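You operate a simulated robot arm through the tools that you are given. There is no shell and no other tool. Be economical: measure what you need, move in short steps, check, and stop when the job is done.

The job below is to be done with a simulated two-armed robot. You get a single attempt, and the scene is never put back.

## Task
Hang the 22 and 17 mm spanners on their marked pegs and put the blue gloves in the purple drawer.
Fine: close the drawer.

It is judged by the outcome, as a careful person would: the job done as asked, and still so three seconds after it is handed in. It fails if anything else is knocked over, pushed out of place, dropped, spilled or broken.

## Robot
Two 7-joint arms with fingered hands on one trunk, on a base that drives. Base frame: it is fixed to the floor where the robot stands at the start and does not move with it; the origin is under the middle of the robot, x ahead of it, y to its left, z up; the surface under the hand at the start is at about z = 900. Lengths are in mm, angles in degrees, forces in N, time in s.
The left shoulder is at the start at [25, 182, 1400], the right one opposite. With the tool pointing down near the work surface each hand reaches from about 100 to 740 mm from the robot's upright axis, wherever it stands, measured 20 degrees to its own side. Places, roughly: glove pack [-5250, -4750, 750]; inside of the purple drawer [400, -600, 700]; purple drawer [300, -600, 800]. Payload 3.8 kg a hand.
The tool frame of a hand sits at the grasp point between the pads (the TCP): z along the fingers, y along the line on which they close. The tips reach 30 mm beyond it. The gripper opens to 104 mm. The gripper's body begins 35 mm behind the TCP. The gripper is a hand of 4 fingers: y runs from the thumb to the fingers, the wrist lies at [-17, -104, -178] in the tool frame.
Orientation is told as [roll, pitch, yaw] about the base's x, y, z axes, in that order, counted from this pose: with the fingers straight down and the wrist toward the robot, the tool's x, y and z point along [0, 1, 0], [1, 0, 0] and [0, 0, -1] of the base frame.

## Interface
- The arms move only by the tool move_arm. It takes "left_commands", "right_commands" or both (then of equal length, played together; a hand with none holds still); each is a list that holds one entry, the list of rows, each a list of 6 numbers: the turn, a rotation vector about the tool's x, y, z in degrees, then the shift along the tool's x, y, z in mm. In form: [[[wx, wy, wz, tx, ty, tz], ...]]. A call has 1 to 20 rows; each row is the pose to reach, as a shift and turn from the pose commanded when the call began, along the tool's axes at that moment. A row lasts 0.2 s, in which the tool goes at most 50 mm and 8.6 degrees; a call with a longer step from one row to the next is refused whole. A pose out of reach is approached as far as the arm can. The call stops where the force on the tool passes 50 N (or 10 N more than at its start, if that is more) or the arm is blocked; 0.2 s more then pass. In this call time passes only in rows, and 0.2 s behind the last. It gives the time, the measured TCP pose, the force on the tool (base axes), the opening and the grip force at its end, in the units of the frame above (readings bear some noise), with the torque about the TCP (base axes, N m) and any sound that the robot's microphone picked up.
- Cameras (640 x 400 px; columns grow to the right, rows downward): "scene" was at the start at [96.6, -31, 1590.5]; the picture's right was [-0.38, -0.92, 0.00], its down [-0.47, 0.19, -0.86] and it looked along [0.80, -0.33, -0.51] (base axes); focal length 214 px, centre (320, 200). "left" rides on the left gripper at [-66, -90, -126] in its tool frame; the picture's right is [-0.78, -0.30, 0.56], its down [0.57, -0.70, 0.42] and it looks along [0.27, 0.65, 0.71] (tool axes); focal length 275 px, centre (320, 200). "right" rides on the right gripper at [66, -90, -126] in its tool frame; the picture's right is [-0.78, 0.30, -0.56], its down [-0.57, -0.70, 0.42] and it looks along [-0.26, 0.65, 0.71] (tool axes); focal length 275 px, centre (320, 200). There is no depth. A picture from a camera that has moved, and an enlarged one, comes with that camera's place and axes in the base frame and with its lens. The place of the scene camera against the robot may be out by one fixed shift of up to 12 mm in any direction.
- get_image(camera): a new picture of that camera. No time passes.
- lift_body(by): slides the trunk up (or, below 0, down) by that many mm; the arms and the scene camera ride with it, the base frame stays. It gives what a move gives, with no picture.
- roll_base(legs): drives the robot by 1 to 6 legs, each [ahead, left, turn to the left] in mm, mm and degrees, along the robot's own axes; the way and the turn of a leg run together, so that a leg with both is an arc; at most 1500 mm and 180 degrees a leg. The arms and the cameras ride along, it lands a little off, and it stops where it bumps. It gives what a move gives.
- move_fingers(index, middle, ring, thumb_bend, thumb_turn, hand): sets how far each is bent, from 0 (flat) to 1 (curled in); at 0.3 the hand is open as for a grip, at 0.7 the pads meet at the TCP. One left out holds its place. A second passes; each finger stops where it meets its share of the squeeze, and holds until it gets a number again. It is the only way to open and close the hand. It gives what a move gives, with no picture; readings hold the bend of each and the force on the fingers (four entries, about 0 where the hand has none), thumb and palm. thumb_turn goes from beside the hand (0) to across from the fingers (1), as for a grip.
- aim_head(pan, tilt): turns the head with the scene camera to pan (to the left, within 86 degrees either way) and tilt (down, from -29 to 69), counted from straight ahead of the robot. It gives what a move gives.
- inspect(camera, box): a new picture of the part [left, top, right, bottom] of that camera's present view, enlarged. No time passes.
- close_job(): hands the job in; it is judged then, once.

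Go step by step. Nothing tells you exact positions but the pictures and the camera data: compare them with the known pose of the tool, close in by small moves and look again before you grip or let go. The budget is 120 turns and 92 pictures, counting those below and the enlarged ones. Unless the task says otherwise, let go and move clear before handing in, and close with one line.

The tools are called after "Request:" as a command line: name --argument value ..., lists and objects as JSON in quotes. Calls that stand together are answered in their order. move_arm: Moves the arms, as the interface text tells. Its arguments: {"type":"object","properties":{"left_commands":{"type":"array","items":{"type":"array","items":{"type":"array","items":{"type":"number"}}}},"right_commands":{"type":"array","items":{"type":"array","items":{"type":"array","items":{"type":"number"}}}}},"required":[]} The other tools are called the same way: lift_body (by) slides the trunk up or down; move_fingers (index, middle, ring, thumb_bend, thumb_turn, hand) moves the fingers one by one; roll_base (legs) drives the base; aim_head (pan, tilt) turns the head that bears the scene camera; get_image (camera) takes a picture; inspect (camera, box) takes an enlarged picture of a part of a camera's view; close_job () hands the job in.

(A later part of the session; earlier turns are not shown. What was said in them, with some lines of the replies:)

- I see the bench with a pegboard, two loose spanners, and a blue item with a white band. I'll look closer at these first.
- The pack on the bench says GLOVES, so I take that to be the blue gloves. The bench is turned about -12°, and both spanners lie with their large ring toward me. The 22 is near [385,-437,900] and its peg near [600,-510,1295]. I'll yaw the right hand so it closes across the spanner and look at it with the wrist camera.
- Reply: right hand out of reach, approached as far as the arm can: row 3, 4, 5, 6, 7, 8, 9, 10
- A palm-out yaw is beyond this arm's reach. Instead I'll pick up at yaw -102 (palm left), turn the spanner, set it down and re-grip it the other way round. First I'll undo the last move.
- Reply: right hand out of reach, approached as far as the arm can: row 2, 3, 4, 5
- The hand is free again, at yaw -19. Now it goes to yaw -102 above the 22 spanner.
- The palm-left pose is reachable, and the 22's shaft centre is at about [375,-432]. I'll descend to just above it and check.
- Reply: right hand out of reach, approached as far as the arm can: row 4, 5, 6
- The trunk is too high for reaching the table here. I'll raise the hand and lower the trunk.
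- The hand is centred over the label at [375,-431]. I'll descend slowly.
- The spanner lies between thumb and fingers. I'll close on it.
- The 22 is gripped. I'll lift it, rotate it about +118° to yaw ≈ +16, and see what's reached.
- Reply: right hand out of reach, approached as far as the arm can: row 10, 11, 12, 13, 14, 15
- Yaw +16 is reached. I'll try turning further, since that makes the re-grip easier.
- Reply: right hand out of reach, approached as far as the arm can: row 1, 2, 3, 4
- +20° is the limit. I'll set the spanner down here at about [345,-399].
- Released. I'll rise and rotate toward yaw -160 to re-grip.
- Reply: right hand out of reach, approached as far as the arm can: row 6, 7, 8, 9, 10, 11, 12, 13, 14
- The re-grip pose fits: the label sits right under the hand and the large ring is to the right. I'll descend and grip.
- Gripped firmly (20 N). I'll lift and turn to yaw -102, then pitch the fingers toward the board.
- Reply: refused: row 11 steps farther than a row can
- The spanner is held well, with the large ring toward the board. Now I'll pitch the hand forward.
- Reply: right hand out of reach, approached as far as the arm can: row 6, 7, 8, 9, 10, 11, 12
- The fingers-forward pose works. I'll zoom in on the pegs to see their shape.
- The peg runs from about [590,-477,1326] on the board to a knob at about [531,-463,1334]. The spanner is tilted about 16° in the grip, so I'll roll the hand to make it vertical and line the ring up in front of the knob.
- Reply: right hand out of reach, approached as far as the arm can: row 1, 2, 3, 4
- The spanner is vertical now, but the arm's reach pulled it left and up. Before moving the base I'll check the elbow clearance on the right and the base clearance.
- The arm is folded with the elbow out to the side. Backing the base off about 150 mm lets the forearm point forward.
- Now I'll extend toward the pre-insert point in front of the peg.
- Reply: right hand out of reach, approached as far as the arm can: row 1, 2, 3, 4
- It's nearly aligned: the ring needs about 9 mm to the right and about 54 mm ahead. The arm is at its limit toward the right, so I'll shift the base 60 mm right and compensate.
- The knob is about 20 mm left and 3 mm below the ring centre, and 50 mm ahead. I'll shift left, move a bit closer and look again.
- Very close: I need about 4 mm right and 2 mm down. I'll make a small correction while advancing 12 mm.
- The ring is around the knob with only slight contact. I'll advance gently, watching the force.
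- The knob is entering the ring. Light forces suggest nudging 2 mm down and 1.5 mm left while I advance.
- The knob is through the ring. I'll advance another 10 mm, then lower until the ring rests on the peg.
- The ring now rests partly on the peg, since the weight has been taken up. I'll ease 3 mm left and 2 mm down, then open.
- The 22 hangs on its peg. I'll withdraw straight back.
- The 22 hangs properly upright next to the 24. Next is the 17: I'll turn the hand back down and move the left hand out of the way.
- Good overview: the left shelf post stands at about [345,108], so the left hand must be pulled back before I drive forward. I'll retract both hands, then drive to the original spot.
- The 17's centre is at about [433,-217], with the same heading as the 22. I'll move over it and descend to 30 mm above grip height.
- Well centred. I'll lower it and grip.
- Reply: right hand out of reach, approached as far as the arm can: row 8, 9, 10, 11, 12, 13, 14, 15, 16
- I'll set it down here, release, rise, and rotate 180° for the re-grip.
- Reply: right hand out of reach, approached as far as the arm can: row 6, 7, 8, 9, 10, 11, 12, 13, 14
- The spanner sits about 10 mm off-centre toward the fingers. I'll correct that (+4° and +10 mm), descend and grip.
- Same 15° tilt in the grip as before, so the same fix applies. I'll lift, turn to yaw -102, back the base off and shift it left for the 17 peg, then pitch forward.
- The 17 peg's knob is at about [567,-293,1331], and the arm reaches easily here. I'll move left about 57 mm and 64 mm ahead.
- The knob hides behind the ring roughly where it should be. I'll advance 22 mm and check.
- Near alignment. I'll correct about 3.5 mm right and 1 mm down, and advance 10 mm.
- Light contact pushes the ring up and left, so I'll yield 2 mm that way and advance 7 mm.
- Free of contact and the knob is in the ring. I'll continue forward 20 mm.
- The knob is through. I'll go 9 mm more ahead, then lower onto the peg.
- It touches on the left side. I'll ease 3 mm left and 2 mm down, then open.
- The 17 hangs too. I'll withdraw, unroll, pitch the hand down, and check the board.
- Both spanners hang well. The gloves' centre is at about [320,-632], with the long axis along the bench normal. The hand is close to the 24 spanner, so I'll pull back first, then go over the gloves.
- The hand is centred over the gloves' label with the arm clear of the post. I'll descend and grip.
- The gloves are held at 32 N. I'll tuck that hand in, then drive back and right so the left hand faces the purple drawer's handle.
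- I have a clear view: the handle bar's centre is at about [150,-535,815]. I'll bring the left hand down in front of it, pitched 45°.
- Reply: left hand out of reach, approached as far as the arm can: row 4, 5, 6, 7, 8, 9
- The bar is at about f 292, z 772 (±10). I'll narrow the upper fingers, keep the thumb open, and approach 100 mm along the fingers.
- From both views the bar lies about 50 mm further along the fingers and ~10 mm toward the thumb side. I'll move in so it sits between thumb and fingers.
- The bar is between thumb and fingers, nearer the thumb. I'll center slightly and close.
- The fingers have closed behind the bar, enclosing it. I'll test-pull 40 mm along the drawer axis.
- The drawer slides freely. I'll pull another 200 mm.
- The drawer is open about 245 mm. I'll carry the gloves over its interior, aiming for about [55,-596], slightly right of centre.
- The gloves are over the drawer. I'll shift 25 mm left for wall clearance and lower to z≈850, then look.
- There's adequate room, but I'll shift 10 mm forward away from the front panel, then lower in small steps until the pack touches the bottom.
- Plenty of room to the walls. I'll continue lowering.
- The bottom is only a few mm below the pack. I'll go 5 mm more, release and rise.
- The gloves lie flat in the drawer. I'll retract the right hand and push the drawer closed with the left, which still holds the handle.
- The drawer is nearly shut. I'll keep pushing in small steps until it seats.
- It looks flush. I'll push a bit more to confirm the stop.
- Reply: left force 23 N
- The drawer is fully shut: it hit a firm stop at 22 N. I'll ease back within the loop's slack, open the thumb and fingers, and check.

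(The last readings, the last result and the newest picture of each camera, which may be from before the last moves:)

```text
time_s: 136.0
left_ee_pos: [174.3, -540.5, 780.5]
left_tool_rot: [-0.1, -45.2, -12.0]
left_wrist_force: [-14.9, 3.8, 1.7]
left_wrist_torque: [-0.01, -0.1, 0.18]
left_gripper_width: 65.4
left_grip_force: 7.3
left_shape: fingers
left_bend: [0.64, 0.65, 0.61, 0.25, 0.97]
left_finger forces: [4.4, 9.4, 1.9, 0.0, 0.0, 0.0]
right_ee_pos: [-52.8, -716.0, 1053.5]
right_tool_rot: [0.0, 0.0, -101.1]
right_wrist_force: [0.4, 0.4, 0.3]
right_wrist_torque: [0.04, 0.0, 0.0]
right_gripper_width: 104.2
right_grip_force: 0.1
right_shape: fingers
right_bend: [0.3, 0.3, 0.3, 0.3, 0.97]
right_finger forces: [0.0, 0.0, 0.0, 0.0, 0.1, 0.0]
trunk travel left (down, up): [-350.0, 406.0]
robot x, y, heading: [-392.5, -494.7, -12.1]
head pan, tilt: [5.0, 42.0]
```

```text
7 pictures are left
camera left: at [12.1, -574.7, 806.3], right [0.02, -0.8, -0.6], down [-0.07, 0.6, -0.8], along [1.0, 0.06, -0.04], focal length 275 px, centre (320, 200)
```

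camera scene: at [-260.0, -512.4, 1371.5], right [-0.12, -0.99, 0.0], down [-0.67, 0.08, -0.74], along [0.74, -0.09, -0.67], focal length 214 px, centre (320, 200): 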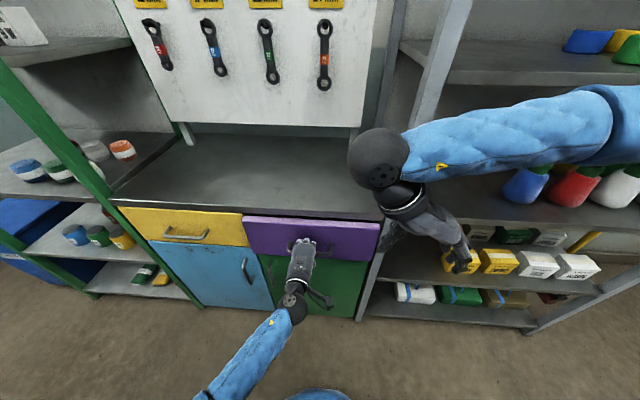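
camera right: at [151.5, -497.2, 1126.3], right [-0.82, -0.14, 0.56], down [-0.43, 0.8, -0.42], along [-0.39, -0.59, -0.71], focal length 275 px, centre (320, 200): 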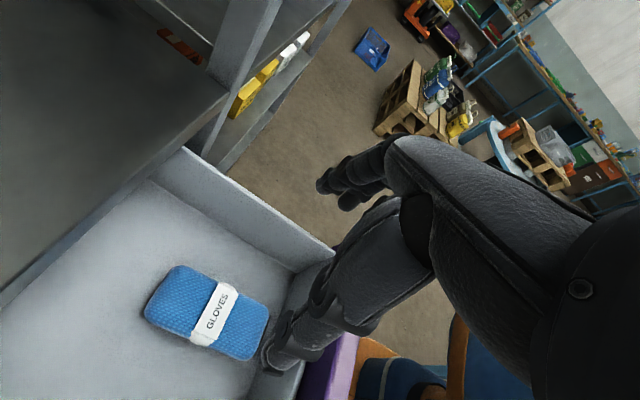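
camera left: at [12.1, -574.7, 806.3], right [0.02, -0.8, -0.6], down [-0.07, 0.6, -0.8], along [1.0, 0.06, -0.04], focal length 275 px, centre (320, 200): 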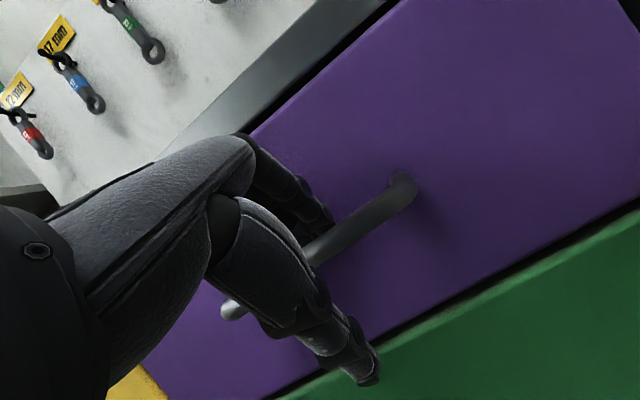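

The thumb is clear and the fingers sit above the bar. I'll withdraw back and up along the approach line.

Request:
move_arm --left_commands '[[[0, 0, 0, 0, 0, -8], [0, 0, 0, 0, 0, -20], [0, 0, 0, 0, 0, -45], [0, 0, 0, 0, 0, -80], [0, 0, 0, 0, 0, -120], [0, 0, 0, 0, 0, -160]]]'

Request:
get_image --camera "scene"

```text
time_s: 137.4
left_ee_pos: [69.2, -496.0, 883.9]
left_tool_rot: [9.1, -45.6, -20.3]
left_wrist_force: [-0.6, 0.0, 0.1]
left_wrist_torque: [0.02, -0.04, -0.03]
left_gripper_width: 70.2
left_grip_force: 0.2
left_shape: fingers
left_bend: [0.6, 0.6, 0.6, 0.25, 0.97]
left_finger forces: [0.0, 0.1, 0.0, 0.0, 0.0, 0.0]
right_ee_pos: [-53.3, -716.5, 1052.2]
right_tool_rot: [0.0, 0.0, -101.1]
right_wrist_force: [0.1, -0.2, -1.1]
right_wrist_torque: [0.02, -0.01, -0.01]
right_gripper_width: 104.2
right_grip_force: 0.1
right_shape: fingers
right_bend: [0.3, 0.3, 0.3, 0.3, 0.97]
right_finger forces: [0.0, 0.1, 0.1, 0.0, 0.1, 0.0]
trunk travel left (down, up): [-350.0, 406.0]
robot x, y, heading: [-398.9, -490.6, -11.8]
head pan, tilt: [5.0, 42.0]
```

```text
6 pictures are left
camera scene: at [-261.5, -512.7, 1371.8], right [-0.12, -0.99, 0.0], down [-0.66, 0.08, -0.74], along [0.74, -0.09, -0.67], focal length 214 px, centre (320, 200)
```

scene: 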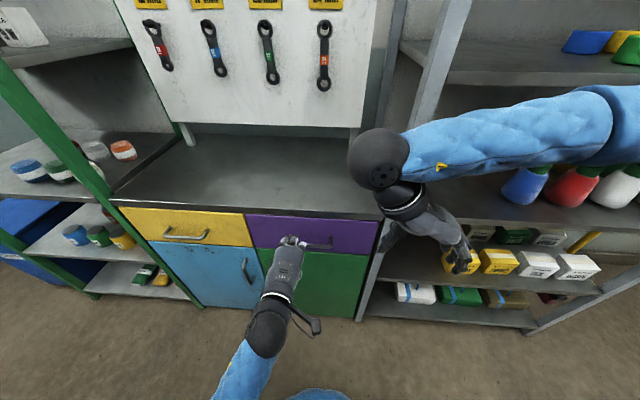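

The left hand is clear and the drawer stays shut. I'll back the base away and do a final check.

Request:
roll_base --legs '[[-200, 0, 0]]'

Request:
aim_head --pan 8 --tilt 28

Request:
get_image --camera "scene"

Request:
inspect --camera "scene" --box '[180, 60, 400, 300]'

```text
time_s: 139.0
left_ee_pos: [-131.3, -455.4, 880.4]
left_tool_rot: [8.9, -45.0, -20.6]
left_wrist_force: [-0.8, 0.2, 1.2]
left_wrist_torque: [0.01, -0.01, 0.01]
left_gripper_width: 69.9
left_grip_force: 0.0
left_shape: fingers
left_bend: [0.6, 0.6, 0.6, 0.25, 0.97]
left_finger forces: [0.0, 0.0, 0.0, 0.0, 0.0, 0.0]
right_ee_pos: [-249.4, -674.4, 1053.3]
right_tool_rot: [0.0, 0.0, -101.2]
right_wrist_force: [-1.0, -0.6, 0.9]
right_wrist_torque: [0.01, 0.0, 0.01]
right_gripper_width: 104.1
right_grip_force: 0.1
right_shape: fingers
right_bend: [0.3, 0.3, 0.3, 0.3, 0.97]
right_finger forces: [0.0, 0.0, 0.0, 0.0, 0.1, 0.0]
trunk travel left (down, up): [-350.0, 406.0]
robot x, y, heading: [-587.3, -453.4, -12.0]
head pan, tilt: [5.0, 42.0]
```

```text
time_s: 139.7
left_ee_pos: [-130.9, -456.0, 878.3]
left_tool_rot: [9.1, -44.9, -20.7]
left_wrist_force: [0.6, -1.0, -0.3]
left_wrist_torque: [0.01, 0.0, 0.01]
left_gripper_width: 70.0
left_grip_force: 0.0
left_shape: fingers
left_bend: [0.6, 0.6, 0.6, 0.25, 0.97]
left_finger forces: [0.0, 0.1, 0.0, 0.0, 0.0, 0.0]
right_ee_pos: [-248.9, -675.3, 1052.9]
right_tool_rot: [0.0, -0.1, -101.3]
right_wrist_force: [-0.4, -0.5, -0.6]
right_wrist_torque: [-0.02, -0.02, 0.0]
right_gripper_width: 104.6
right_grip_force: 0.0
right_shape: fingers
right_bend: [0.3, 0.3, 0.3, 0.3, 0.97]
right_finger forces: [0.0, 0.0, 0.0, 0.1, 0.1, 0.0]
trunk travel left (down, up): [-350.0, 406.0]
robot x, y, heading: [-589.7, -454.7, -12.5]
head pan, tilt: [8.0, 28.0]
```

```text
5 pictures are left
camera scene: at [-448.9, -467.3, 1393.1], right [-0.07, -1.0, 0.0], down [-0.47, 0.03, -0.88], along [0.88, -0.06, -0.47], focal length 214 px, centre (320, 200)
```

scene: 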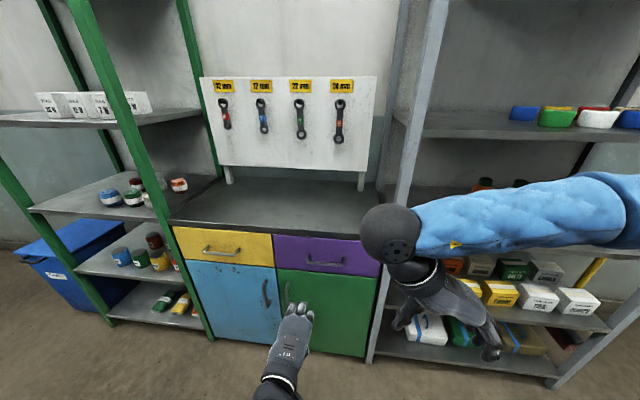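

```text
1.67 times, centred on (290, 180) of scene
camera zoom: at [-448.9, -467.3, 1393.1], right [-0.07, -1.0, 0.0], down [-0.47, 0.03, -0.88], along [0.88, -0.06, -0.47], focal length 358 px, centre (370, 233)
```

zoom: 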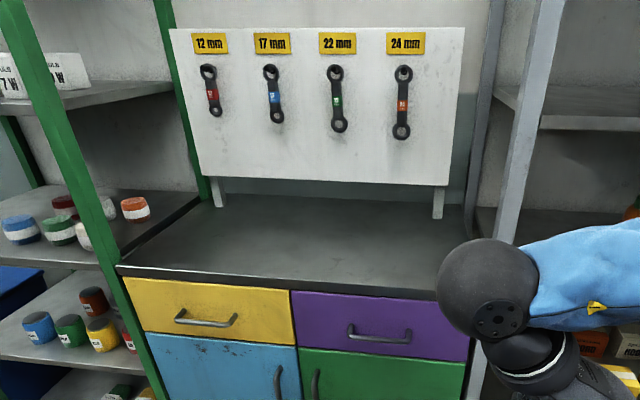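

The final check shows the 17 and 22 hanging on their marked pegs, the gloves put away, the drawer flush and nothing else moved, so I'm handing the job in.

Request:
close_job

```text
The job is handed in.
```

The 17 and 22 mm spanners hang on their marked pegs, and the blue gloves are in the purple drawer, which is closed.
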